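You operate a simulated robot arm through the tools that you are given. There is no shell and no other tool. Be economical: measure what you need, move in short steps, check, and stop when the job is done.

You are at the controls of a simulated two-armed robot. One attempt, no reset.

Task
Wash the teal brush in the full sink, close and switch off the olive heater and let the water out.
Fine: brush back in its cup; heater lid shut, heater switched off; the tap stays off. Set down upright: what you pick out.

The check looks at the end state, three seconds after you hand in, the way a careful person would. Anything else that was tipped, shoved, dropped, spilled or broken makes it a failure. Lids that push on must go on centred and level and be pressed home; caps that screw on are set level and turned clockwise until they are tight.

Robot
Two 7-joint arms with fingered hands on one trunk, on a base that drives. Base frame: it is fixed to the floor where the robot stands at the start and does not move with it; the origin is under the middle of the robot, x ahead of it, y to its left, z up. Lengths are in m, angles in degrees, forces in N, time in s.
The left shoulder is at the start at [0.022, 0.17, 1.398], the right one opposite. With the tool pointing down near the work surface each hand reaches from about 0.1 to 0.68 m from the robot's upright axis, wherever it stands, measured 20 degrees to its own side. Places, roughly: black sink knob [0.4, 0.1, 0.8]; blue tap knob [0.8, 0, 0.9]; grey heater lid [0.8, -0.4, 1]; orange switch [0.5, -0.5, 0.9]; sink [0.6, 0.1, 0.9]. Payload 4 kg a hand.
The TCP of each hand is the grasp point between the finger pads, 0.026 m short of the fingertips. In the tool frame z runs along the fingers and y along their closing line. The gripper opens to 0.132 m. The gripper's body begins 0.073 m behind the TCP. The gripper is a hand of 4 fingers: y runs from the thumb to the fingers, the wrist lies at [0, 0, -0.224] in the tool frame.
Orientation is that of the tool frame in the base frame, as a unit quaternion [x, y, z, w]. With the fingers straight down and closing along the base's y, the tool's x points along the base's -x, its y along +y and its z along -z.

Tools
- The arms move only by the tool servo_tool. It takes "left_plan", "right_plan" or both (then of equal length, played together; a hand with none holds still); each is a list of rows, each a list of 2 entries, a list of its own where there are three numbers: the shift along the base's x, y, z in m, then the turn, a rotation vector about the base's x, y, z in degrees. In form: [[[dx, dy, dz], [wx, wy, wz]], ...]. A call has 1 to 8 rows; each row is the pose to reach, as a shift and turn from the pose commanded when the call began. Each row takes 0.2 s and may step no farther than 0.05 m and 8.6 degrees from the row before; otherwise, the whole call is refused. Where a pose cannot be reached the arm comes as near as it can. A force on the tool above 40 N (or 10 N above the force at the start of the call, whichever is more), or a blocked arm, ends the call early, and 0.2 s more pass. In this call time passes only in rows, and 0.2 s behind the last. The reply holds the time, the measured pose of the TCP, the force on the tool along the base axes, the opening and the grip force, in the units named above and with some noise, with the torque about the TCP (base axes, N m) and any sound that the robot's microphone picked up.
- Cameras (640 x 400 px; columns grow to the right, rows downward): "scene" is now at [0.0815, -0.0204, 1.5423]; the picture's right is [-0.26, -0.96, 0.00], its down [-0.80, 0.22, -0.56] and it looks along [0.54, -0.15, -0.83] (base axes); focal length 249 px, centre (320, 200). "left" rides on the left gripper at [-0.068, 0.002, -0.097] in its tool frame; the picture's right is [-0.03, -1.00, 0.00], its down [0.82, -0.02, -0.58] and it looks along [0.58, -0.01, 0.82] (tool axes); focal length 270 px, centre (320, 200). "right" rides on the right gripper at [0.068, 0.002, -0.097] in its tool frame; the picture's right is [-0.03, 1.00, 0.00], its down [-0.82, -0.02, -0.58] and it looks along [-0.58, -0.02, 0.82] (tool axes); focal length 270 px, centre (320, 200). There is no depth. A picture from a camera that has moved, and an enlarged one, comes with that camera's place and axes in the base frame and with its lens.
- grab_frame(camera): a new picture of that camera. No time passes.
- lift_body(by): slides the trunk up (or, below 0, down) by that many m; the arms and the scene camera ride with it, the base frame stays. It gives what a move gives, with no picture.
- steer(legs): drives the robot by 1 to 6 legs, each [ahead, turn to the left] in m and degrees, along the robot's own axes; the way and the turn of a leg run together, so that a leg with both is an arc; at most 1.5 m and 180 degrees a leg. The arms and the cameras ride along, it lands a little off, and it stops where it bumps. It gives what a move gives.
- curl_fingers(finger1, finger2, finger3, thumb_bend, hand): sets how far each is bent, from 0 (flat) to 1 (curled in); at 0.3 the hand is open as for a grip, at 0.7 the pads meet at the TCP. One left out holds its place. A second passes; each finger stops where it meets its share of the squeeze, and holds until it gets a number again. It is the only way to open and close the hand. It gives what a move gives, with no picture; readings hold the bend of each and the force on the fingers (four entries, about 0 where the hand has none), thumb and palm.
- head_to(pan, tilt): turns the head with the scene camera to pan (to the left, within 86 degrees either way) and tilt (down, from -29 to 69), counted from straight ahead of the robot. It gives what a move gives.
- inspect(camera, box): a new picture of the part [left, top, right, bottom] of that camera's present view, enlarged. No time passes.
- close_job(): hands the job in; it is judged then, once.

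Go step by step. Nothing tells you exact positions but the pictures and the camera data: compare them with the known pose of the tool, close in by small moves and look again before you grip or let go. The budget is 120 turns and 92 pictures, counting those below and the enlarged ones. Unless the task says otherwise, let go and move clear before handing in, and close with one line.

The tools are called after ">>>" as a command line: name --argument value ..., lists and objects as JSON in quotes. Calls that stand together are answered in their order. servo_tool: Moves the arms, as the interface text tells. Its arguments: {"type":"object","properties":{"left_plan":{"type":"array"},"right_plan":{"type":"array"}},"required":[]} The other tools are called the same way: lift_body (by) slides the trunk up or down; curl_fingers (finger1, finger2, finger3, thumb_bend, hand) moves the fingers one by one; steer (legs) drives the base; head_to (pan, tilt) turns the head that bears the scene camera; grab_frame (camera) takes a picture; inspect (camera, box) takes an enlarged picture of a part of a camera's view; close_job () hands the job in.

At the start:

```text
time_s: 0.0
left_tool_pos: [0.4701, -0.0284, 1.2518]
left_orientation: [0.0, 1.0, 0.0, -0.001]
left_wrist_force: [0.0, 0.4, 0.6]
left_moment: [0.02, -0.04, -0.02]
left_grip_width: 0.1318
left_grasp_force: 0.1
left_shape: jaw
left_bend: [0.3, 0.3, 0.3, 0.3]
left_finger forces: [0.0, 0.1, 0.0, 0.0, 0.1, 0.0]
right_tool_pos: [0.3425, -0.4215, 1.2252]
right_orientation: [0.0, 1.0, 0.0, 0.0]
right_wrist_force: [-0.2, -1.5, 1.0]
right_moment: [0.04, -0.05, 0.04]
right_grip_width: 0.1319
right_grasp_force: 0.1
right_shape: jaw
right_bend: [0.3, 0.3, 0.3, 0.3]
right_finger forces: [0.0, 0.0, 0.1, 0.0, 0.0, 0.0]
trunk travel left (down, up): [-0.625, 0.13]
robot x, y, heading: [0.0021, -0.0017, 0.1]
head pan, tilt: [-15.2, 56.0]
```

scene: 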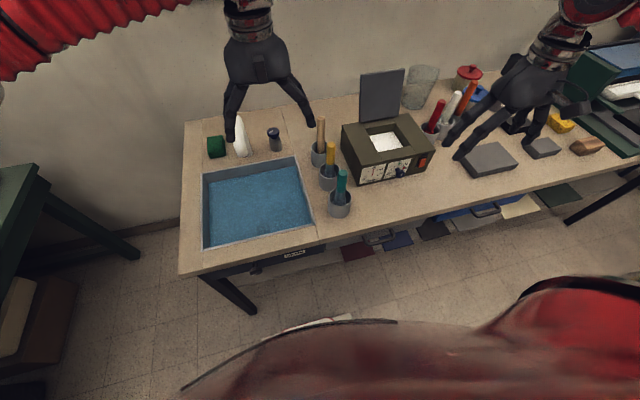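
right: 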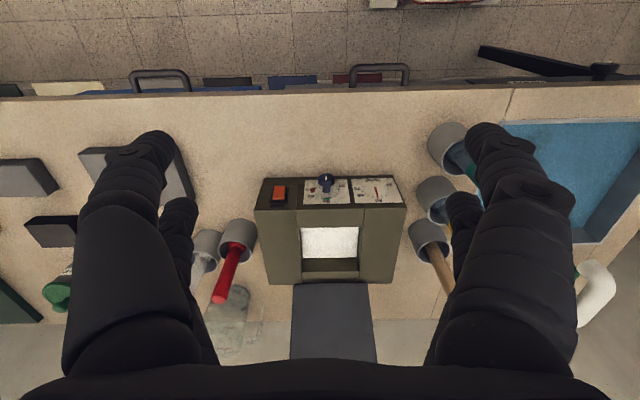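
left: 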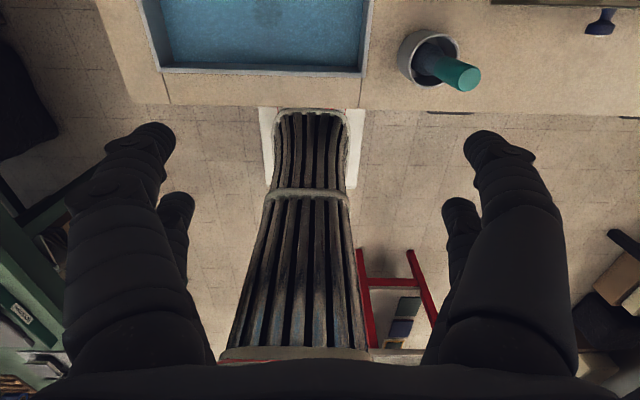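

I see the full sink on the left, three cups with brushes (teal nearest), the olive heater with its lid open and a red/orange switch. I'll take closer looks first.

>>> inspect --camera "scene" --box '[180, 100, 360, 280]'

>>> inspect --camera "scene" --box '[300, 50, 480, 230]'

```text
2.22 times, centred on (270, 190) of scene
camera zoom: at [0.0815, -0.0204, 1.5423], right [-0.26, -0.96, 0.0], down [-0.8, 0.22, -0.56], along [0.54, -0.15, -0.83], focal length 553 px, centre (431, 222)
```

zoom: 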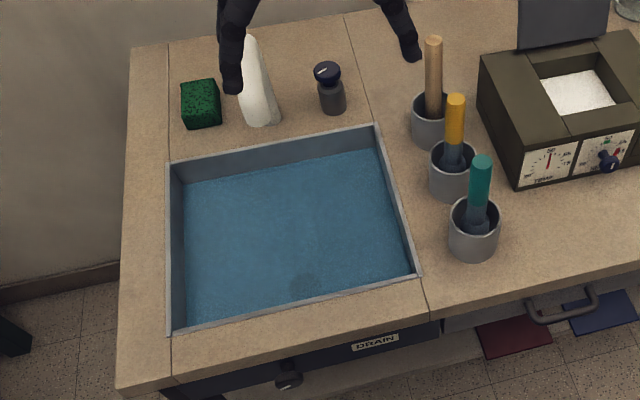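

```text
2.22 times, centred on (390, 140) of scene
camera zoom: at [0.0815, -0.0204, 1.5423], right [-0.26, -0.96, 0.0], down [-0.8, 0.22, -0.56], along [0.54, -0.15, -0.83], focal length 553 px, centre (164, 333)
```

zoom: 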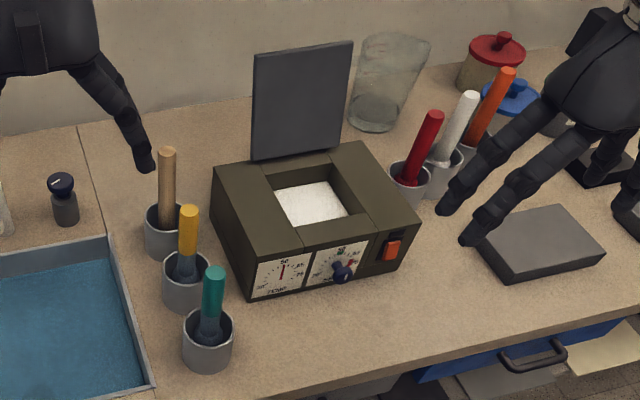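

The teal cup comes out at about (0.485, -0.187) with its rim at z≈0.915 and the handle top at ≈1.034. I'll bring the left hand above it and look.

>>> servo_tool --left_plan '[[[0.004, -0.04, 0], [0, 0, 0]], [[0.008, -0.08, -0.02], [0, 0, 0]], [[0.012, -0.12, -0.05], [0, 0, 0]], [[0.014, -0.155, -0.08], [0, 0, 0]], [[0.014, -0.155, -0.11], [0, 0, 0]]]'

>>> grab_frame --camera "left"

>>> grab_frame --camera "scene"

>>> grab_frame --camera "right"

```text
refused: row 3 steps farther than a row can; nothing moved
```

```text
86 pictures are left
camera left: at [0.5384, -0.0274, 1.3485], right [0.03, -1.0, 0.0], down [-0.82, -0.02, 0.58], along [-0.58, -0.01, -0.82], focal length 270 px, centre (320, 200)
```

left: 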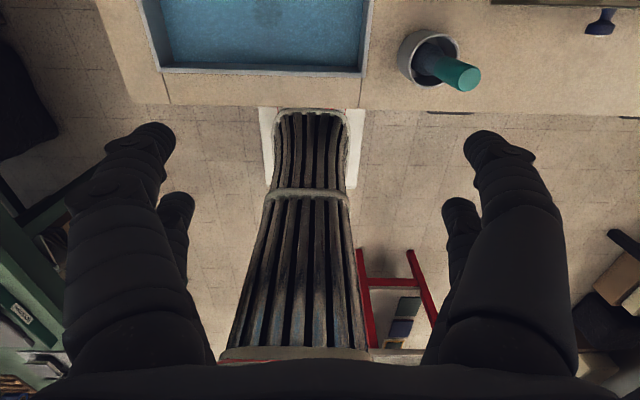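

```text
85 pictures are left
camera scene: at [0.0815, -0.0204, 1.5423], right [-0.26, -0.96, 0.0], down [-0.8, 0.22, -0.56], along [0.54, -0.15, -0.83], focal length 249 px, centre (320, 200)
```

scene: 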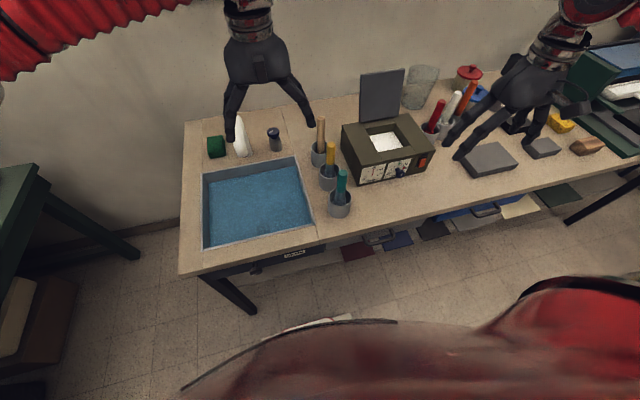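

```text
84 pictures are left
camera right: at [0.2736, -0.4208, 1.3227], right [0.03, 1.0, 0.0], down [0.82, -0.02, 0.58], along [0.58, -0.02, -0.82], focal length 270 px, centre (320, 200)
```

right: 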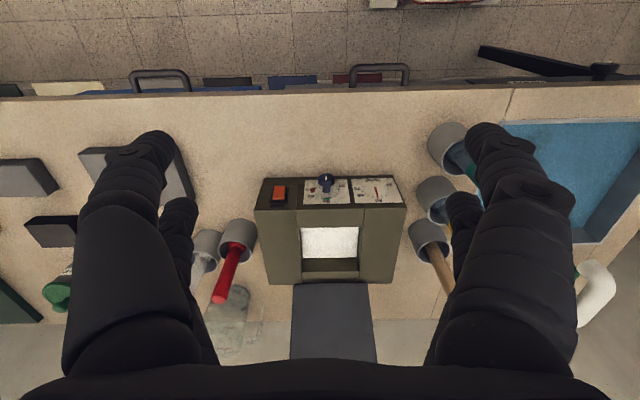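

The step was too big; repeating with smaller rows.

>>> servo_tool --left_plan '[[[0.004, -0.04, 0], [0, 0, 0]], [[0.008, -0.08, -0.02], [0, 0, 0]], [[0.012, -0.115, -0.05], [0, 0, 0]], [[0.014, -0.145, -0.08], [0, 0, 0]], [[0.014, -0.155, -0.115], [0, 0, 0]]]'

>>> grab_frame --camera "left"

>>> grab_frame --camera "scene"

```text
time_s: 1.2
left_tool_pos: [0.4861, -0.1833, 1.1364]
left_orientation: [0.001, 1.0, 0.0, -0.001]
left_wrist_force: [1.0, 0.2, -0.3]
left_moment: [0.0, -0.01, 0.01]
left_grip_width: 0.1316
left_grasp_force: 0.0
left_shape: jaw
left_bend: [0.3, 0.3, 0.3, 0.3]
left_finger forces: [0.0, 0.1, 0.0, 0.0, 0.0, 0.1]
right_tool_pos: [0.3426, -0.4199, 1.2262]
right_orientation: [0.0, 1.0, -0.001, -0.001]
right_wrist_force: [0.1, 0.3, -0.3]
right_moment: [0.02, 0.0, 0.0]
right_grip_width: 0.1316
right_grasp_force: 0.0
right_shape: jaw
right_bend: [0.3, 0.3, 0.3, 0.3]
right_finger forces: [0.1, 0.0, 0.1, 0.0, 0.0, 0.0]
trunk travel left (down, up): [-0.625, 0.13]
robot x, y, heading: [0.0009, -0.0018, 0.1]
head pan, tilt: [-15.2, 56.0]
```

```text
83 pictures are left
camera left: at [0.5539, -0.1812, 1.2324], right [0.03, -1.0, 0.0], down [-0.82, -0.02, 0.58], along [-0.58, -0.01, -0.82], focal length 270 px, centre (320, 200)
```

left: 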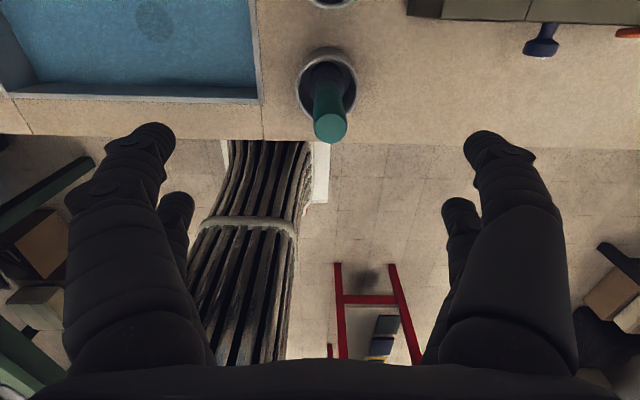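

```text
82 pictures are left
camera scene: at [0.082, -0.0202, 1.5423], right [-0.26, -0.96, 0.0], down [-0.8, 0.22, -0.56], along [0.54, -0.15, -0.83], focal length 249 px, centre (320, 200)
```

scene: 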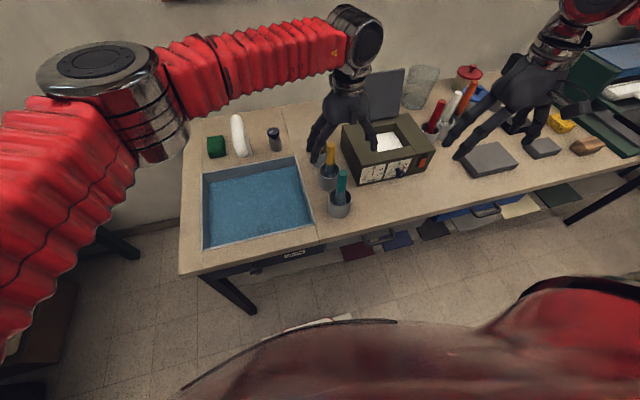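

The handle top is at ≈(0.481, -0.190, 1.034), and the cup at (0.492, -0.189). I'll descend to grip the upper handle.

>>> servo_tool --left_plan '[[[-0.002, -0.006, -0.03], [0, 0, 0]], [[-0.003, -0.006, -0.06], [0, 0, 0]], [[-0.003, -0.006, -0.09], [0, 0, 0]], [[-0.003, -0.006, -0.12], [0, 0, 0]], [[-0.003, -0.006, -0.137], [0, 0, 0]]]'

>>> grab_frame --camera "left"

>>> inspect --camera "scene" --box '[260, 100, 440, 230]'

```text
time_s: 2.4
left_tool_pos: [0.4825, -0.1889, 0.9984]
left_orientation: [0.0, 1.0, 0.001, -0.001]
left_wrist_force: [-0.7, -0.2, 0.0]
left_moment: [-0.03, -0.05, -0.03]
left_grip_width: 0.1318
left_grasp_force: 0.1
left_shape: jaw
left_bend: [0.3, 0.3, 0.3, 0.3]
left_finger forces: [0.1, 0.0, 0.0, 0.1, 0.0, 0.1]
right_tool_pos: [0.3435, -0.4213, 1.225]
right_orientation: [0.0, 1.0, 0.0, 0.0]
right_wrist_force: [-1.0, -0.1, 0.9]
right_moment: [0.0, 0.0, -0.01]
right_grip_width: 0.132
right_grasp_force: 0.1
right_shape: jaw
right_bend: [0.3, 0.3, 0.3, 0.3]
right_finger forces: [0.0, 0.0, 0.0, 0.1, 0.0, 0.0]
trunk travel left (down, up): [-0.625, 0.13]
robot x, y, heading: [-0.0005, -0.0007, 0.2]
head pan, tilt: [-15.2, 56.0]
```

```text
81 pictures are left
camera left: at [0.5497, -0.1883, 1.0961], right [0.03, -1.0, 0.0], down [-0.82, -0.02, 0.58], along [-0.58, -0.01, -0.82], focal length 270 px, centre (320, 200)
```

left: 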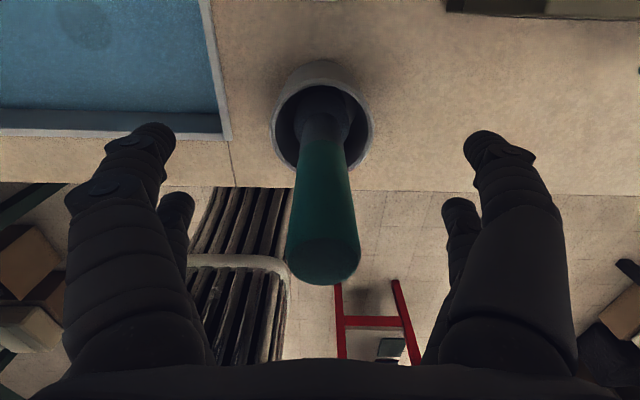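

```text
3.08 times, centred on (350, 165) of scene
camera zoom: at [0.0815, -0.0206, 1.5423], right [-0.26, -0.96, 0.0], down [-0.8, 0.22, -0.56], along [0.54, -0.15, -0.83], focal length 766 px, centre (228, 308)
```

zoom: 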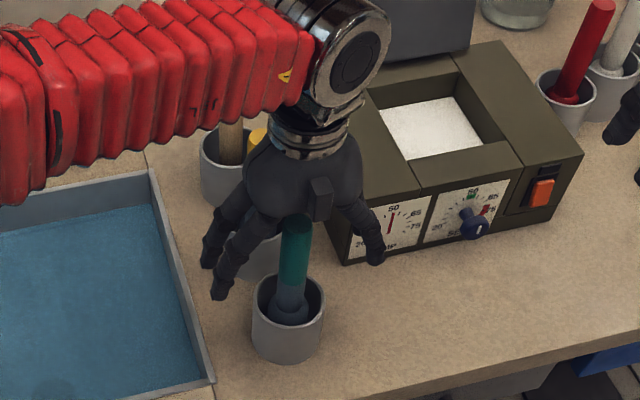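

The handle is well between the fingers. Closing.

>>> curl_fingers --hand "left" --finger1 0.75 --finger2 0.75 --finger3 0.75 --thumb_bend 0.75

>>> grab_frame --camera "left"

```text
time_s: 3.4
left_tool_pos: [0.4817, -0.19, 1.0001]
left_orientation: [0.0, 1.0, 0.0, 0.0]
left_wrist_force: [-0.4, -0.2, 0.5]
left_moment: [-0.02, -0.01, -0.01]
left_grip_width: 0.0001
left_grasp_force: 7.9
left_shape: fingers
left_bend: [0.73, 0.73, 0.73, 0.72]
left_finger forces: [0.1, 5.7, 4.5, 0.1, 6.1, 0.0]
right_tool_pos: [0.3433, -0.4227, 1.2253]
right_orientation: [-0.001, 1.0, 0.001, 0.0]
right_wrist_force: [-0.4, -0.4, 0.2]
right_moment: [0.02, 0.01, 0.04]
right_grip_width: 0.132
right_grasp_force: 0.0
right_shape: jaw
right_bend: [0.3, 0.3, 0.3, 0.3]
right_finger forces: [0.0, 0.0, 0.1, 0.0, 0.0, 0.1]
trunk travel left (down, up): [-0.625, 0.13]
robot x, y, heading: [0.0045, 0.0023, -0.1]
head pan, tilt: [-15.2, 56.0]
```

```text
79 pictures are left
camera left: at [0.5497, -0.1883, 1.0963], right [0.03, -1.0, 0.0], down [-0.82, -0.02, 0.58], along [-0.58, -0.01, -0.82], focal length 270 px, centre (320, 200)
```

left: 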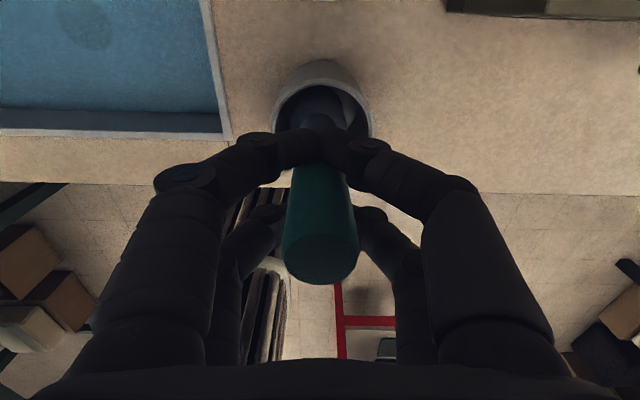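

Contact forces show on two fingers and the thumb. I'll lift a little to test the hold.

>>> servo_tool --left_plan '[[[0, 0, 0.015], [0, 0, 0]], [[0, 0, 0.03], [0, 0, 0]]]'

>>> grab_frame --camera "left"

>>> inspect --camera "scene" --box '[260, 100, 440, 230]'

```text
time_s: 4.0
left_tool_pos: [0.4811, -0.189, 1.0307]
left_orientation: [0.0, 1.0, -0.001, -0.001]
left_wrist_force: [0.1, -0.6, -1.9]
left_moment: [-0.01, -0.03, 0.02]
left_grip_width: 0.0
left_grasp_force: 8.3
left_shape: fingers
left_bend: [0.73, 0.73, 0.73, 0.72]
left_finger forces: [0.1, 5.7, 4.5, 0.0, 6.1, 0.0]
right_tool_pos: [0.3428, -0.4221, 1.2259]
right_orientation: [0.0, 1.0, 0.0, 0.0]
right_wrist_force: [0.2, -0.2, 1.2]
right_moment: [0.01, -0.01, 0.02]
right_grip_width: 0.1319
right_grasp_force: 0.0
right_shape: jaw
right_bend: [0.3, 0.3, 0.3, 0.3]
right_finger forces: [0.1, 0.0, 0.1, 0.1, 0.1, 0.0]
trunk travel left (down, up): [-0.625, 0.13]
robot x, y, heading: [-0.0038, 0.0004, -0.0]
head pan, tilt: [-15.2, 56.0]
```

```text
78 pictures are left
camera left: at [0.5487, -0.1882, 1.1269], right [0.03, -1.0, 0.0], down [-0.82, -0.02, 0.58], along [-0.58, -0.01, -0.82], focal length 270 px, centre (320, 200)
```

left: 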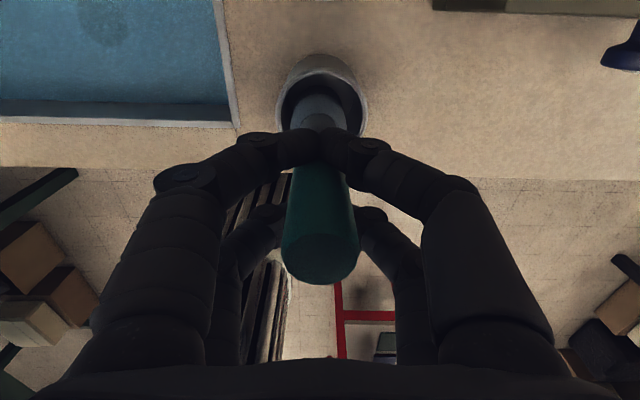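

```text
3.08 times, centred on (350, 165) of scene
camera zoom: at [0.0816, -0.0205, 1.5423], right [-0.26, -0.96, 0.0], down [-0.8, 0.22, -0.56], along [0.54, -0.15, -0.83], focal length 766 px, centre (228, 308)
```

zoom: 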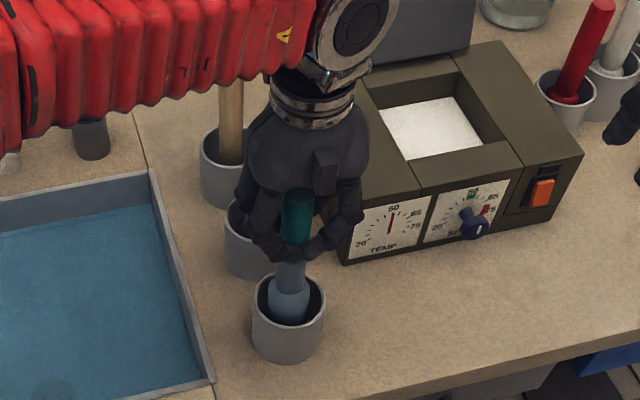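

The brush comes along. I'll lift it clear of the cup.

>>> servo_tool --left_plan '[[[0, 0, 0.03], [0, 0, 0]], [[0, 0, 0.06], [0, 0, 0]], [[0, 0, 0.09], [0, 0, 0]], [[0, 0.0, 0.11], [0, 0, 0]]]'

>>> grab_frame --camera "scene"

```text
time_s: 5.0
left_tool_pos: [0.4811, -0.1884, 1.1398]
left_orientation: [0.0, 1.0, -0.001, -0.001]
left_wrist_force: [0.3, 0.8, -0.9]
left_moment: [-0.02, 0.01, -0.01]
left_grip_width: 0.0
left_grasp_force: 8.6
left_shape: fingers
left_bend: [0.73, 0.73, 0.73, 0.72]
left_finger forces: [0.0, 5.7, 4.5, 0.1, 6.1, 0.0]
right_tool_pos: [0.342, -0.4218, 1.2261]
right_orientation: [0.0, 1.0, 0.0, 0.0]
right_wrist_force: [-0.4, 0.4, -0.2]
right_moment: [-0.03, -0.01, -0.02]
right_grip_width: 0.132
right_grasp_force: 0.2
right_shape: jaw
right_bend: [0.3, 0.3, 0.3, 0.3]
right_finger forces: [0.0, 0.1, 0.1, 0.0, 0.0, 0.0]
trunk travel left (down, up): [-0.625, 0.13]
robot x, y, heading: [-0.0048, 0.0, -0.0]
head pan, tilt: [-15.2, 56.0]
```

```text
76 pictures are left
camera scene: at [0.0815, -0.0205, 1.5423], right [-0.26, -0.96, 0.0], down [-0.8, 0.22, -0.56], along [0.54, -0.15, -0.83], focal length 249 px, centre (320, 200)
```

scene: 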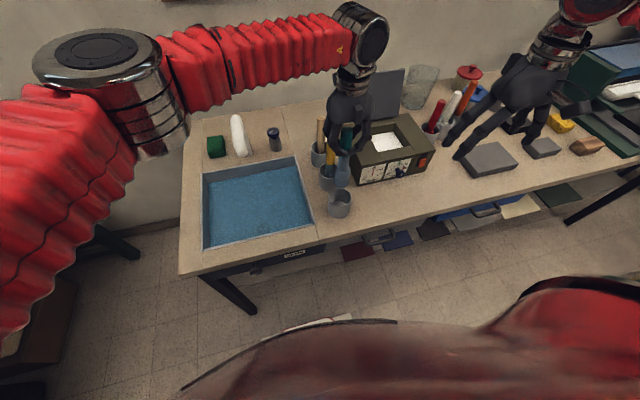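

The brush is out and free. Carrying it over the sink.

>>> servo_tool --left_plan '[[[0, 0.04, 0], [0, 0, 0]], [[0.0, 0.085, 0], [0, 0, 0]], [[0.02, 0.125, 0], [0, 0, 0]], [[0.045, 0.165, 0], [0, 0, 0]], [[0.07, 0.2, 0], [0, 0, 0]], [[0.09, 0.23, 0], [0, 0, 0]]]'

>>> inspect --camera "scene" --box '[160, 90, 400, 270]'

>>> grab_frame --camera "left"

```text
time_s: 6.4
left_tool_pos: [0.5724, 0.0422, 1.1367]
left_orientation: [0.0, 1.0, 0.001, -0.001]
left_wrist_force: [-0.2, -0.2, -0.2]
left_moment: [-0.01, 0.01, 0.01]
left_grip_width: 0.0
left_grasp_force: 5.9
left_shape: fingers
left_bend: [0.73, 0.73, 0.73, 0.73]
left_finger forces: [0.1, 5.7, 0.1, 0.0, 6.2, 0.0]
right_tool_pos: [0.3442, -0.4217, 1.2252]
right_orientation: [0.001, 1.0, -0.001, -0.001]
right_wrist_force: [-0.1, 0.8, 0.4]
right_moment: [-0.02, 0.01, -0.01]
right_grip_width: 0.1317
right_grasp_force: 0.1
right_shape: jaw
right_bend: [0.3, 0.3, 0.3, 0.3]
right_finger forces: [0.0, 0.1, 0.0, 0.0, 0.1, 0.1]
trunk travel left (down, up): [-0.625, 0.13]
robot x, y, heading: [-0.0028, 0.0027, -0.0]
head pan, tilt: [-15.2, 56.0]
```

```text
2.22 times, centred on (280, 180) of scene
camera zoom: at [0.0822, -0.0192, 1.5423], right [-0.26, -0.96, 0.0], down [-0.8, 0.22, -0.56], along [0.54, -0.15, -0.83], focal length 553 px, centre (409, 244)
```

zoom: 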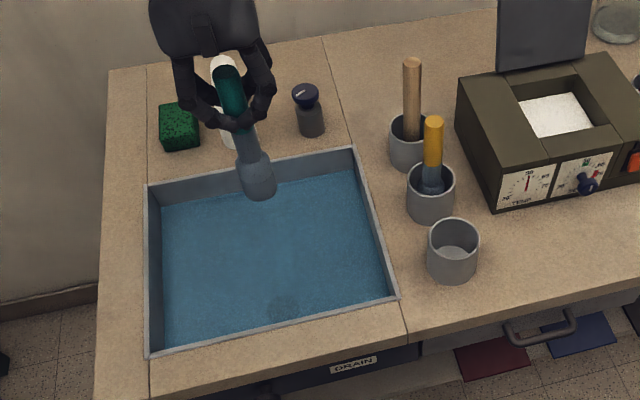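

```text
74 pictures are left
camera left: at [0.6405, 0.0443, 1.2338], right [0.03, -1.0, 0.0], down [-0.81, -0.02, 0.58], along [-0.58, -0.01, -0.82], focal length 270 px, centre (320, 200)
```

left: 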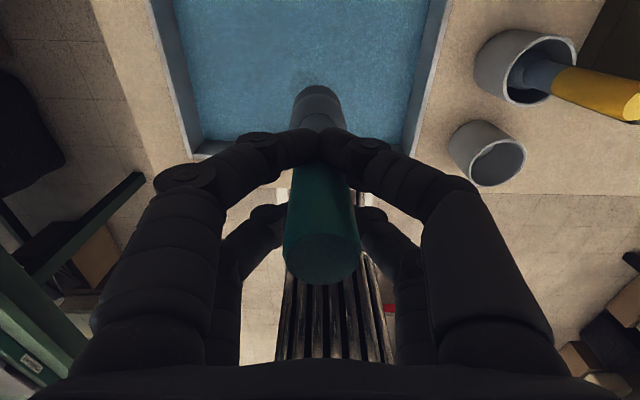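

The brush hangs over the sink (bristle end ≈0.155 below the TCP, table ≈0.84). I'll firm the grip, then lower into the water.

>>> curl_fingers --hand "left" --finger1 0.85 --finger2 0.85 --finger3 0.85 --thumb_bend 0.85

>>> servo_tool --left_plan '[[[0, 0, -0.04], [0, 0, 0]], [[0, 0, -0.08], [0, 0, 0]], [[0, 0, -0.12], [0, 0, 0]], [[0, 0, -0.15], [0, 0, 0]]]'

>>> inspect --camera "scene" --box '[160, 90, 400, 270]'

>>> grab_frame --camera "left"

```text
time_s: 7.4
left_tool_pos: [0.5713, 0.0413, 1.1386]
left_orientation: [0.0, 1.0, 0.0, -0.001]
left_wrist_force: [0.2, -0.8, -1.5]
left_moment: [0.01, 0.02, -0.03]
left_grip_width: 0.0
left_grasp_force: 0.0
left_shape: fingers
left_bend: [0.82, 0.74, 0.75, 0.79]
left_finger forces: [0.1, 0.1, 0.0, 0.0, 0.1, 0.0]
right_tool_pos: [0.3438, -0.4216, 1.2264]
right_orientation: [0.0, 1.0, 0.0, -0.001]
right_wrist_force: [0.4, 0.0, -0.7]
right_moment: [0.06, -0.01, -0.02]
right_grip_width: 0.1317
right_grasp_force: 0.0
right_shape: jaw
right_bend: [0.3, 0.3, 0.3, 0.3]
right_finger forces: [0.0, 0.0, 0.0, 0.0, 0.1, 0.0]
trunk travel left (down, up): [-0.625, 0.13]
robot x, y, heading: [0.0003, -0.0048, -0.4]
head pan, tilt: [-15.2, 56.0]
```

```text
time_s: 8.4
left_tool_pos: [0.5709, 0.0407, 0.9884]
left_orientation: [0.0, 1.0, 0.0, -0.001]
left_wrist_force: [0.0, 0.6, -1.0]
left_moment: [0.01, 0.03, 0.03]
left_grip_width: 0.0
left_grasp_force: 0.1
left_shape: fingers
left_bend: [0.82, 0.74, 0.75, 0.79]
left_finger forces: [0.0, 0.0, 0.1, 0.0, 0.0, 0.1]
right_tool_pos: [0.3441, -0.422, 1.2245]
right_orientation: [0.0, 1.0, 0.0, -0.001]
right_wrist_force: [-0.6, -0.3, 0.6]
right_moment: [0.02, 0.0, -0.03]
right_grip_width: 0.1319
right_grasp_force: 0.1
right_shape: jaw
right_bend: [0.3, 0.3, 0.3, 0.3]
right_finger forces: [0.0, 0.0, 0.1, 0.0, 0.0, 0.0]
trunk travel left (down, up): [-0.625, 0.13]
robot x, y, heading: [-0.0011, 0.0001, -0.1]
head pan, tilt: [-15.2, 56.0]
```

```text
2.22 times, centred on (280, 180) of scene
camera zoom: at [0.0821, -0.0205, 1.5423], right [-0.26, -0.96, 0.0], down [-0.8, 0.22, -0.56], along [0.54, -0.15, -0.83], focal length 553 px, centre (409, 244)
```

zoom: 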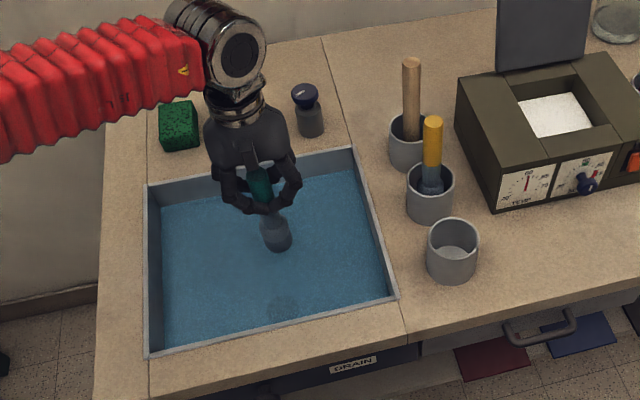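

```text
72 pictures are left
camera left: at [0.6396, 0.0412, 1.0845], right [0.02, -1.0, 0.0], down [-0.82, -0.02, 0.58], along [-0.58, -0.01, -0.82], focal length 270 px, centre (320, 200)
```

left: 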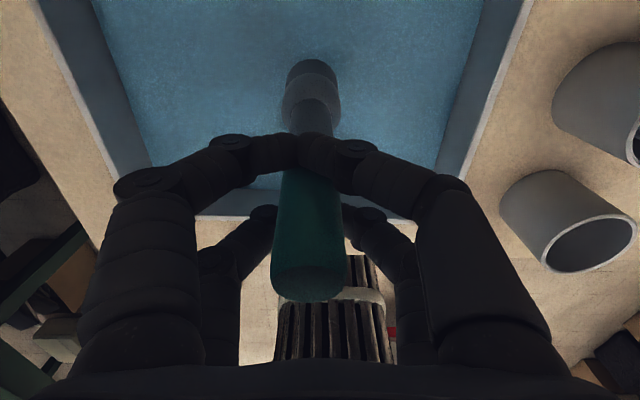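

All finger forces read zero now, so I need to look closely at how the brush is held before going on.

>>> inspect --camera "left" --box '[180, 40, 460, 320]'

>>> inspect --camera "scene" --box '[230, 130, 320, 220]'

```text
1.43 times, centred on (320, 180) of left
camera zoom: at [0.6396, 0.0412, 1.0845], right [0.02, -1.0, 0.0], down [-0.82, -0.02, 0.58], along [-0.58, -0.01, -0.82], focal length 386 px, centre (320, 229)
```

zoom: 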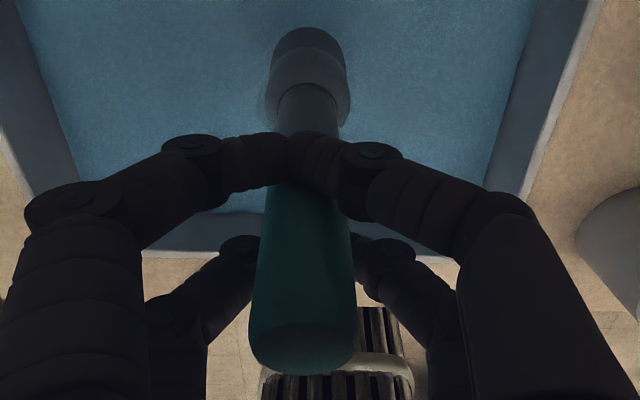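

```text
4.44 times, centred on (275, 175) of scene
camera zoom: at [0.0821, -0.0205, 1.5423], right [-0.26, -0.96, 0.0], down [-0.8, 0.22, -0.56], along [0.54, -0.15, -0.83], focal length 1106 px, centre (520, 311)
```

zoom: 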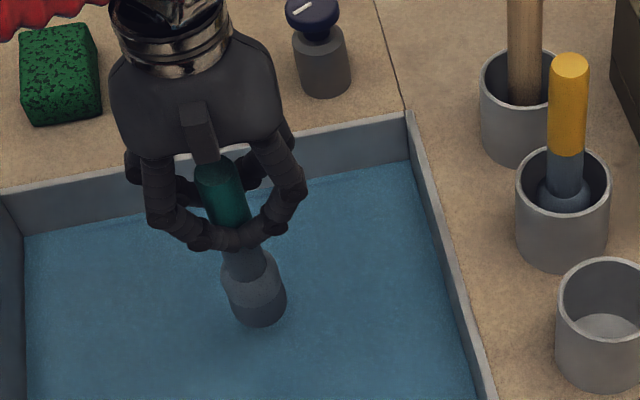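

The brush is caged in the ring of fingers, with the wider handle sitting above it. I'll dip it deeper and swirl gently without changing the grip.

>>> servo_tool --left_plan '[[[0, 0, -0.025], [0, 0, 0]], [[0, 0, -0.045], [0, 0, 0]], [[0, 0, -0.06], [0, 0, 0]]]'

>>> inspect --camera "left" --box '[180, 40, 460, 320]'

>>> inspect --camera "scene" --box '[230, 130, 320, 220]'

```text
time_s: 9.2
left_tool_pos: [0.5709, 0.0398, 0.9287]
left_orientation: [0.0, 1.0, 0.0, -0.001]
left_wrist_force: [0.2, 0.0, -1.2]
left_moment: [0.03, -0.02, 0.01]
left_grip_width: 0.0001
left_grasp_force: 0.0
left_shape: fingers
left_bend: [0.82, 0.74, 0.75, 0.79]
left_finger forces: [0.1, 0.0, 0.0, 0.0, 0.0, 0.1]
right_tool_pos: [0.3442, -0.4213, 1.2247]
right_orientation: [-0.001, 1.0, 0.0, -0.001]
right_wrist_force: [0.5, -0.6, 0.1]
right_moment: [0.03, -0.01, 0.02]
right_grip_width: 0.1321
right_grasp_force: 0.0
right_shape: jaw
right_bend: [0.3, 0.3, 0.3, 0.3]
right_finger forces: [0.0, 0.0, 0.0, 0.0, 0.1, 0.0]
trunk travel left (down, up): [-0.625, 0.13]
robot x, y, heading: [-0.0003, -0.0043, -0.0]
head pan, tilt: [-15.2, 56.0]
```

```text
1.43 times, centred on (320, 180) of left
camera zoom: at [0.6386, 0.0413, 1.0262], right [0.03, -1.0, 0.0], down [-0.82, -0.02, 0.58], along [-0.58, -0.01, -0.82], focal length 386 px, centre (320, 229)
```

zoom: 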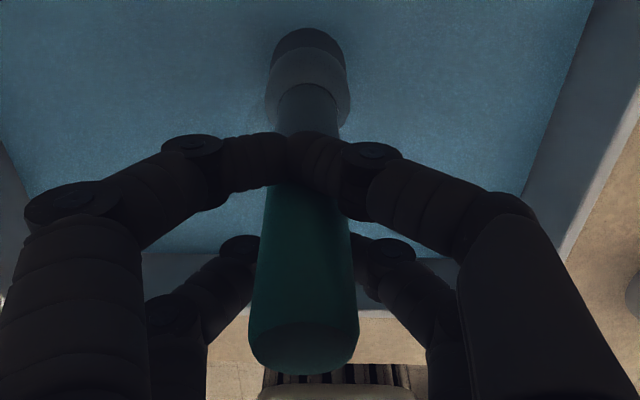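

```text
4.44 times, centred on (275, 175) of scene
camera zoom: at [0.0818, -0.0204, 1.5423], right [-0.26, -0.96, 0.0], down [-0.8, 0.22, -0.56], along [0.54, -0.15, -0.83], focal length 1106 px, centre (520, 311)
```

zoom: 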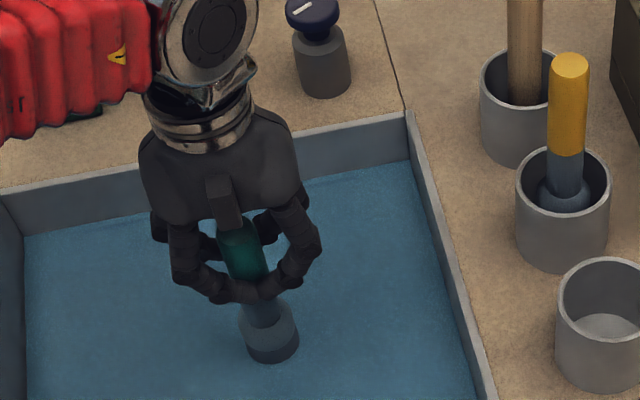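

The bristle end is at ≈0.795 and the water surface looks to be about 0.78, so I go about 6 cm lower.

>>> servo_tool --left_plan '[[[0, 0, -0.02], [0, 0, 0]], [[0, 0, -0.035], [0, 0, 0]], [[0, 0, -0.05], [0, 0, 0]], [[0, 0, -0.06], [0, 0, 0]]]'

>>> inspect --camera "left" --box '[180, 40, 460, 320]'

>>> inspect --camera "scene" --box '[230, 130, 320, 220]'

```text
time_s: 10.2
left_tool_pos: [0.5712, 0.0406, 0.8705]
left_orientation: [0.0, 1.0, -0.001, 0.0]
left_wrist_force: [0.2, 0.7, 5.8]
left_moment: [0.01, -0.08, 0.0]
left_grip_width: 0.0
left_grasp_force: 0.1
left_shape: fingers
left_bend: [0.82, 0.78, 0.77, 0.81]
left_finger forces: [0.1, 0.0, 0.0, 0.0, 0.0, 0.0]
right_tool_pos: [0.3425, -0.4223, 1.2253]
right_orientation: [0.0, 1.0, 0.0, 0.0]
right_wrist_force: [-1.6, -0.1, -1.1]
right_moment: [-0.01, 0.0, 0.02]
right_grip_width: 0.132
right_grasp_force: 0.0
right_shape: jaw
right_bend: [0.3, 0.3, 0.3, 0.3]
right_finger forces: [0.0, 0.0, 0.0, 0.0, 0.0, 0.0]
trunk travel left (down, up): [-0.625, 0.13]
robot x, y, heading: [-0.0009, 0.0018, -0.1]
head pan, tilt: [-15.2, 56.0]
```

```text
1.43 times, centred on (320, 180) of left
camera zoom: at [0.6388, 0.0419, 0.9678], right [0.03, -1.0, 0.0], down [-0.82, -0.02, 0.58], along [-0.58, -0.01, -0.82], focal length 386 px, centre (320, 229)
```

zoom: 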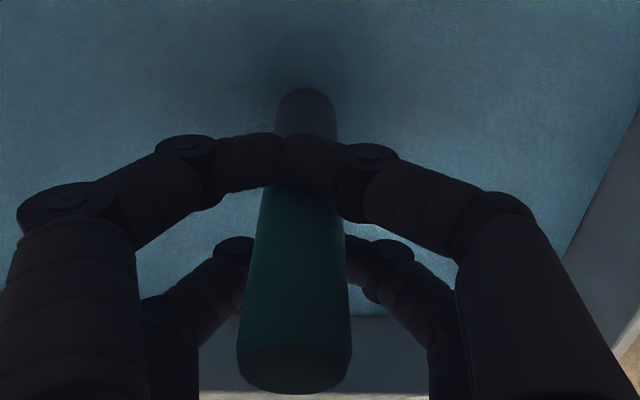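

```text
4.44 times, centred on (275, 175) of scene
camera zoom: at [0.0806, -0.0204, 1.5424], right [-0.26, -0.96, 0.0], down [-0.8, 0.22, -0.56], along [0.54, -0.15, -0.83], focal length 1106 px, centre (520, 311)
```

zoom: 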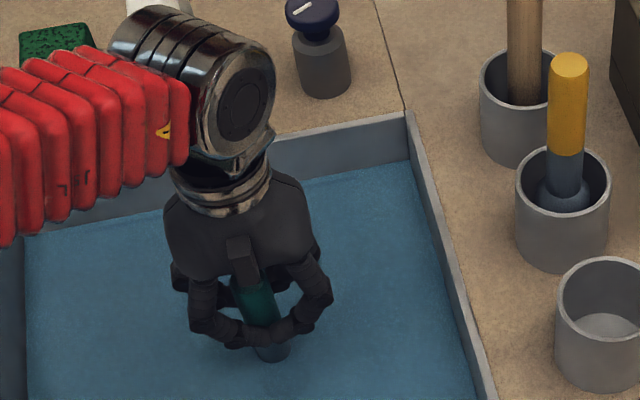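

The bristles are now under water and just touching the sink floor. I raise a centimetre and swirl.

>>> servo_tool --left_plan '[[[0, 0, 0.01], [0, 0, 0]], [[0.025, 0, 0.01], [0, 0, 0]], [[0, 0.025, 0.01], [0, 0, 0]], [[-0.025, 0, 0.01], [0, 0, 0]], [[0, -0.025, 0.01], [0, 0, 0]], [[0.025, 0, 0.01], [0, 0, 0]], [[0, 0.025, 0.01], [0, 0, 0]], [[-0.025, 0, 0.01], [0, 0, 0]]]'

>>> servo_tool --left_plan '[[[0.025, -0.025, 0], [0, 0, 0]], [[0.05, 0, 0], [0, 0, 0]], [[0.025, 0.025, 0], [0, 0, 0]], [[0, 0, 0], [0, 0, 0]], [[0.025, -0.025, 0], [0, 0, 0]], [[0.05, 0, 0], [0, 0, 0]], [[0.025, 0.025, 0], [0, 0, 0]], [[0.025, 0, 0], [0, 0, 0]]]'

>>> inspect --camera "left" --box '[180, 40, 460, 320]'

```text
time_s: 12.0
left_tool_pos: [0.5476, 0.0416, 0.8778]
left_orientation: [-0.001, 1.0, 0.001, 0.0]
left_wrist_force: [2.4, -0.8, -1.5]
left_moment: [0.06, -0.28, -0.05]
left_grip_width: 0.0003
left_grasp_force: 0.0
left_shape: fingers
left_bend: [0.83, 0.8, 0.8, 0.81]
left_finger forces: [0.0, 0.0, 0.0, 0.0, 0.1, 0.1]
right_tool_pos: [0.3444, -0.4261, 1.2244]
right_orientation: [0.001, 1.0, 0.0, -0.001]
right_wrist_force: [-0.5, -0.2, 0.3]
right_moment: [0.07, -0.02, -0.01]
right_grip_width: 0.1322
right_grasp_force: 0.1
right_shape: jaw
right_bend: [0.3, 0.3, 0.3, 0.3]
right_finger forces: [0.1, 0.0, 0.1, 0.1, 0.1, 0.0]
trunk travel left (down, up): [-0.625, 0.13]
robot x, y, heading: [0.0014, -0.0027, -0.1]
head pan, tilt: [-15.2, 56.0]
```

```text
time_s: 13.8
left_tool_pos: [0.5725, 0.0406, 0.8784]
left_orientation: [-0.001, 1.0, 0.001, 0.001]
left_wrist_force: [0.1, -0.6, -0.8]
left_moment: [0.05, 0.01, -0.05]
left_grip_width: 0.0
left_grasp_force: 0.1
left_shape: fingers
left_bend: [0.83, 0.82, 0.82, 0.8]
left_finger forces: [0.0, 0.1, 0.1, 0.0, 0.0, 0.0]
right_tool_pos: [0.3439, -0.4244, 1.2236]
right_orientation: [0.001, 1.0, 0.0, -0.001]
right_wrist_force: [-0.4, -1.3, 0.0]
right_moment: [0.04, -0.02, -0.02]
right_grip_width: 0.1321
right_grasp_force: 0.1
right_shape: jaw
right_bend: [0.3, 0.3, 0.3, 0.3]
right_finger forces: [0.1, 0.1, 0.0, 0.0, 0.0, 0.1]
trunk travel left (down, up): [-0.625, 0.13]
robot x, y, heading: [0.001, -0.0023, 0.2]
head pan, tilt: [-15.2, 56.0]
```

```text
1.43 times, centred on (320, 180) of left
camera zoom: at [0.6408, 0.0406, 0.9756], right [0.03, -1.0, 0.0], down [-0.82, -0.02, 0.58], along [-0.58, -0.01, -0.82], focal length 386 px, centre (320, 229)
```

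zoom: 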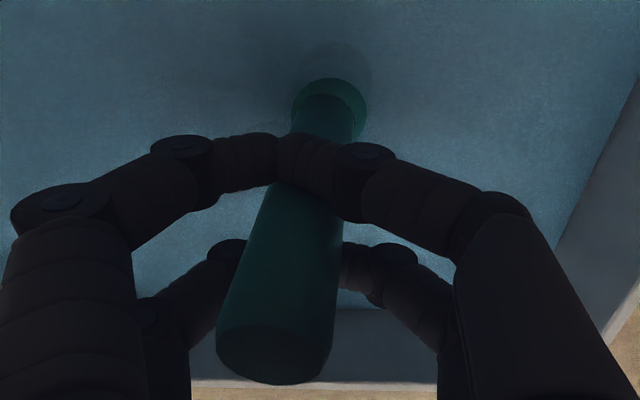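

The brush has shifted in the cage. I'll lift a few centimetres and check how it hangs.

>>> servo_tool --left_plan '[[[0, 0, 0.02], [0, 0, 0]], [[0, 0, 0.04], [0, 0, 0]], [[0, 0, 0.06], [0, 0, 0]]]'

>>> inspect --camera "left" --box '[180, 40, 460, 320]'

>>> inspect --camera "scene" --box '[220, 120, 330, 230]'

```text
time_s: 14.6
left_tool_pos: [0.57, 0.0414, 0.9404]
left_orientation: [0.001, 1.0, 0.0, -0.001]
left_wrist_force: [-0.2, -0.1, -1.3]
left_moment: [0.0, 0.0, -0.03]
left_grip_width: 0.0
left_grasp_force: 0.1
left_shape: fingers
left_bend: [0.83, 0.82, 0.82, 0.8]
left_finger forces: [0.0, 0.0, 0.1, 0.0, 0.1, 0.0]
right_tool_pos: [0.3433, -0.4214, 1.2259]
right_orientation: [0.0, 1.0, 0.0, -0.001]
right_wrist_force: [-0.7, 0.6, -0.1]
right_moment: [0.02, 0.01, -0.01]
right_grip_width: 0.132
right_grasp_force: 0.1
right_shape: jaw
right_bend: [0.3, 0.3, 0.3, 0.3]
right_finger forces: [0.0, 0.1, 0.1, 0.1, 0.0, 0.0]
trunk travel left (down, up): [-0.625, 0.13]
robot x, y, heading: [-0.0016, -0.0023, -0.2]
head pan, tilt: [-15.2, 56.0]
```

```text
1.43 times, centred on (320, 180) of left
camera zoom: at [0.6384, 0.0422, 1.0364], right [0.03, -1.0, 0.0], down [-0.82, -0.02, 0.58], along [-0.58, -0.01, -0.82], focal length 386 px, centre (320, 229)
```

zoom: 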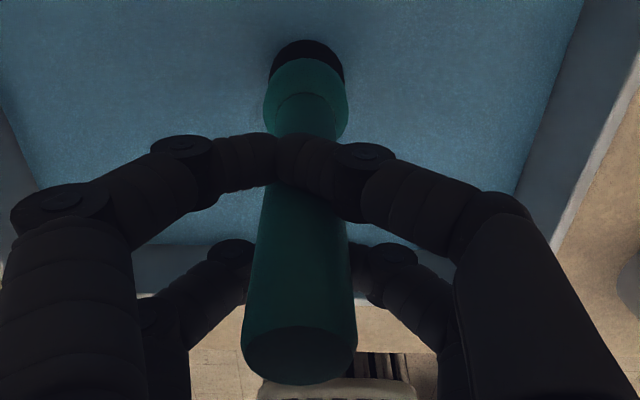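

```text
3.64 times, centred on (275, 175) of scene
camera zoom: at [0.0813, -0.0198, 1.5423], right [-0.26, -0.96, 0.0], down [-0.8, 0.22, -0.56], along [0.54, -0.15, -0.83], focal length 905 px, centre (484, 291)
```

zoom: 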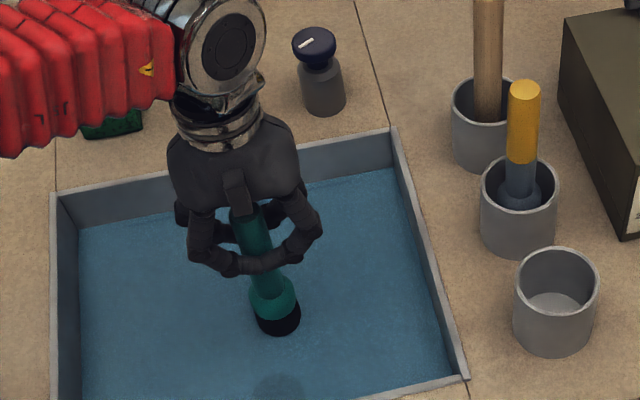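

The brush is now clean (teal ferrule, black bristles). I'll lift it, let it drip over the sink and carry it back over its cup.

>>> servo_tool --left_plan '[[[0, 0, 0.03], [0, 0, 0]], [[0, 0, 0.06], [0, 0, 0]], [[0, 0, 0.09], [0, 0, 0]], [[0, 0, 0.12], [0, 0, 0]], [[0, 0, 0.15], [0, 0, 0]], [[0, 0, 0.18], [0, 0, 0]], [[0, 0, 0.18], [0, 0, 0]], [[0, 0, 0.18], [0, 0, 0]]]'

>>> servo_tool --left_plan '[[[-0.03, -0.02, 0], [0, 0, 0]], [[-0.06, -0.05, 0], [0, 0, 0]], [[-0.08, -0.09, 0], [0, 0, 0]], [[-0.095, -0.13, 0], [0, 0, 0]], [[-0.098, -0.17, 0], [0, 0, 0]], [[-0.098, -0.205, 0], [0, 0, 0]], [[-0.098, -0.23, 0], [0, 0, 0]], [[-0.098, -0.236, 0], [0, 0, 0]]]'

>>> grab_frame --camera "left"

>>> inspect --camera "scene" --box '[270, 120, 410, 230]'

```text
time_s: 16.4
left_tool_pos: [0.5715, 0.0414, 1.1199]
left_orientation: [0.0, 1.0, 0.0, -0.001]
left_wrist_force: [-0.2, 0.4, -1.0]
left_moment: [-0.01, 0.0, 0.01]
left_grip_width: 0.0
left_grasp_force: 0.0
left_shape: fingers
left_bend: [0.83, 0.82, 0.82, 0.8]
left_finger forces: [0.0, 0.0, 0.0, 0.0, 0.1, 0.1]
right_tool_pos: [0.3438, -0.4222, 1.2259]
right_orientation: [0.001, 1.0, 0.0, 0.0]
right_wrist_force: [-0.3, -0.5, -0.4]
right_moment: [-0.05, 0.0, -0.01]
right_grip_width: 0.132
right_grasp_force: 0.0
right_shape: jaw
right_bend: [0.3, 0.3, 0.3, 0.3]
right_finger forces: [0.1, 0.0, 0.0, 0.1, 0.0, 0.0]
trunk travel left (down, up): [-0.625, 0.13]
robot x, y, heading: [0.0019, -0.0012, 0.1]
head pan, tilt: [-15.2, 56.0]
```

```text
time_s: 18.2
left_tool_pos: [0.4738, -0.1975, 1.1199]
left_orientation: [-0.001, 1.0, 0.0, 0.0]
left_wrist_force: [-0.2, 0.2, -1.4]
left_moment: [-0.01, -0.01, -0.01]
left_grip_width: 0.0
left_grasp_force: 0.0
left_shape: fingers
left_bend: [0.83, 0.82, 0.82, 0.8]
left_finger forces: [0.1, 0.0, 0.1, 0.1, 0.0, 0.1]
right_tool_pos: [0.3427, -0.4225, 1.2258]
right_orientation: [-0.001, 1.0, 0.0, -0.001]
right_wrist_force: [-0.2, 0.3, 0.5]
right_moment: [0.04, -0.01, 0.01]
right_grip_width: 0.1318
right_grasp_force: 0.0
right_shape: jaw
right_bend: [0.3, 0.3, 0.3, 0.3]
right_finger forces: [0.0, 0.1, 0.0, 0.0, 0.0, 0.0]
trunk travel left (down, up): [-0.625, 0.13]
robot x, y, heading: [-0.0032, -0.0016, 0.1]
head pan, tilt: [-15.2, 56.0]
```

```text
62 pictures are left
camera left: at [0.5417, -0.1959, 1.2162], right [0.03, -1.0, 0.0], down [-0.82, -0.02, 0.58], along [-0.58, -0.01, -0.82], focal length 270 px, centre (320, 200)
```

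left: 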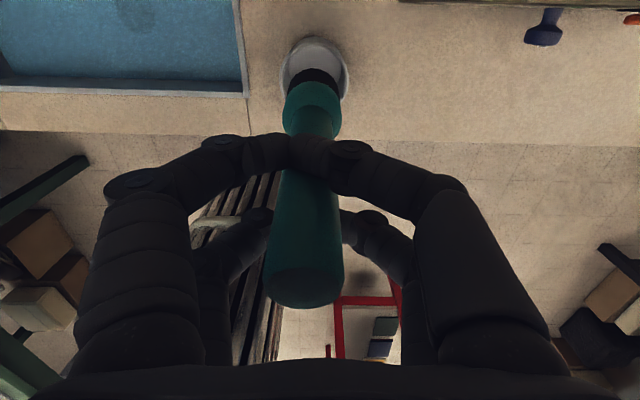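

```text
3.64 times, centred on (340, 175) of scene
camera zoom: at [0.0818, -0.0202, 1.5423], right [-0.26, -0.96, 0.0], down [-0.8, 0.22, -0.56], along [0.54, -0.15, -0.83], focal length 905 px, centre (247, 291)
```

zoom: 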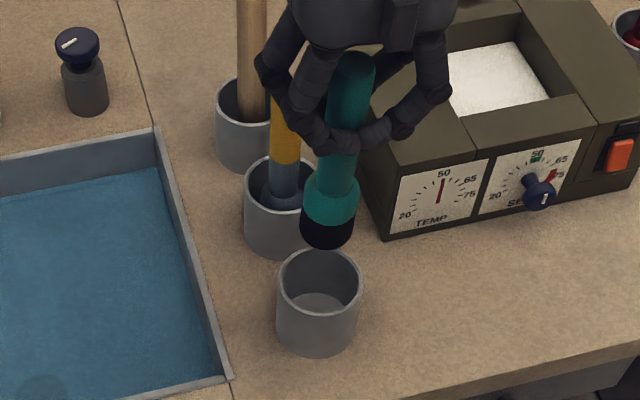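

Tip is about (+0.007, -0.005) from the cup centre. Correcting and lowering part way.

>>> servo_tool --left_plan '[[[-0.007, 0.005, 0], [0, 0, 0]], [[-0.007, 0.005, -0.02], [0, 0, 0]], [[-0.007, 0.005, -0.04], [0, 0, 0]], [[-0.007, 0.005, -0.055], [0, 0, 0]]]'

>>> grab_frame --camera "left"

>>> inspect --camera "scene" --box '[270, 120, 410, 230]'

```text
time_s: 19.2
left_tool_pos: [0.4665, -0.1916, 1.0655]
left_orientation: [0.0, 1.0, 0.0, -0.001]
left_wrist_force: [0.3, 0.5, -0.8]
left_moment: [0.0, 0.01, -0.01]
left_grip_width: 0.0
left_grasp_force: 0.1
left_shape: fingers
left_bend: [0.83, 0.82, 0.82, 0.8]
left_finger forces: [0.1, 0.1, 0.0, 0.0, 0.1, 0.1]
right_tool_pos: [0.3434, -0.421, 1.2243]
right_orientation: [0.0, 1.0, 0.0, -0.001]
right_wrist_force: [-0.1, 0.1, 0.2]
right_moment: [0.0, 0.0, 0.02]
right_grip_width: 0.1319
right_grasp_force: 0.1
right_shape: jaw
right_bend: [0.3, 0.3, 0.3, 0.3]
right_finger forces: [0.0, 0.0, 0.1, 0.0, 0.0, 0.0]
trunk travel left (down, up): [-0.625, 0.13]
robot x, y, heading: [0.0012, 0.0017, 0.4]
head pan, tilt: [-15.2, 56.0]
```

```text
60 pictures are left
camera left: at [0.5341, -0.1904, 1.1619], right [0.02, -1.0, 0.0], down [-0.82, -0.02, 0.58], along [-0.58, -0.01, -0.82], focal length 270 px, centre (320, 200)
```

left: 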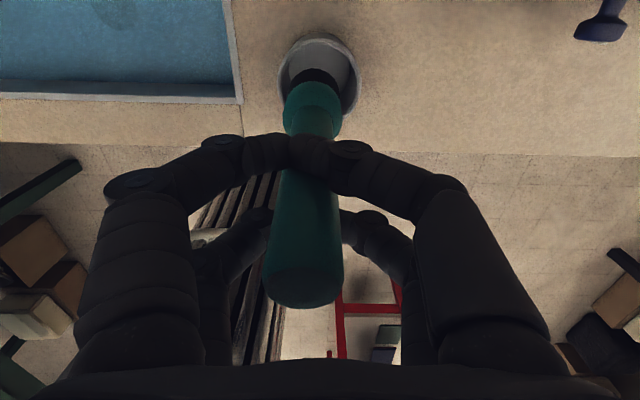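

```text
3.64 times, centred on (340, 175) of scene
camera zoom: at [0.0817, -0.0206, 1.5423], right [-0.26, -0.96, 0.0], down [-0.8, 0.22, -0.56], along [0.54, -0.15, -0.83], focal length 905 px, centre (247, 291)
```

zoom: 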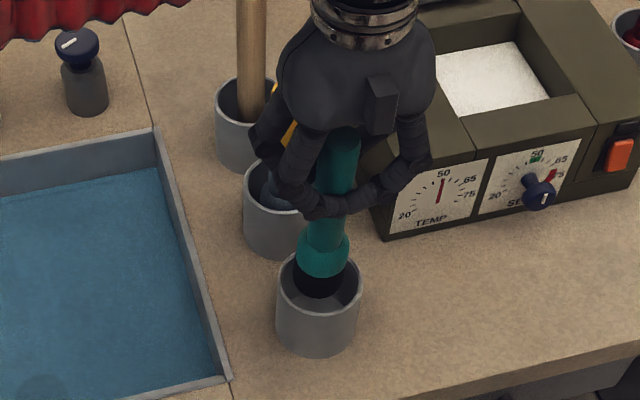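

The tip is entering the cup centred. Continuing down.

>>> servo_tool --left_plan '[[[0, 0, -0.015], [0, 0, 0]], [[0, 0, -0.03], [0, 0, 0]], [[0, 0, -0.045], [0, 0, 0]], [[0, 0, -0.055], [0, 0, 0]]]'

>>> inspect --camera "scene" --box '[270, 120, 410, 230]'

```text
time_s: 20.2
left_tool_pos: [0.4676, -0.1902, 1.0104]
left_orientation: [-0.001, 1.0, 0.0, -0.001]
left_wrist_force: [-0.1, -0.1, -0.9]
left_moment: [0.0, 0.0, -0.01]
left_grip_width: 0.0001
left_grasp_force: 0.1
left_shape: fingers
left_bend: [0.83, 0.82, 0.82, 0.8]
left_finger forces: [0.0, 0.0, 0.0, 0.0, 0.0, 0.1]
right_tool_pos: [0.344, -0.4222, 1.2256]
right_orientation: [0.001, 1.0, 0.0, 0.0]
right_wrist_force: [-0.4, -0.3, -0.4]
right_moment: [0.01, 0.0, 0.01]
right_grip_width: 0.1319
right_grasp_force: 0.1
right_shape: jaw
right_bend: [0.3, 0.3, 0.3, 0.3]
right_finger forces: [0.1, 0.0, 0.0, 0.1, 0.0, 0.1]
trunk travel left (down, up): [-0.625, 0.13]
robot x, y, heading: [0.0028, 0.0004, 0.1]
head pan, tilt: [-15.2, 56.0]
```

```text
3.64 times, centred on (340, 175) of scene
camera zoom: at [0.0817, -0.0205, 1.5423], right [-0.26, -0.96, 0.0], down [-0.8, 0.22, -0.56], along [0.54, -0.15, -0.83], focal length 905 px, centre (247, 291)
```

zoom: 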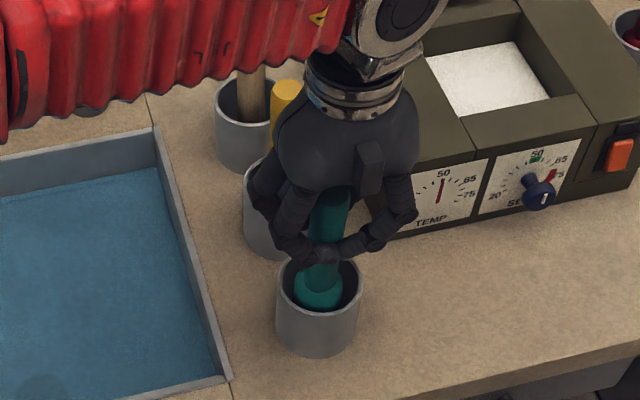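

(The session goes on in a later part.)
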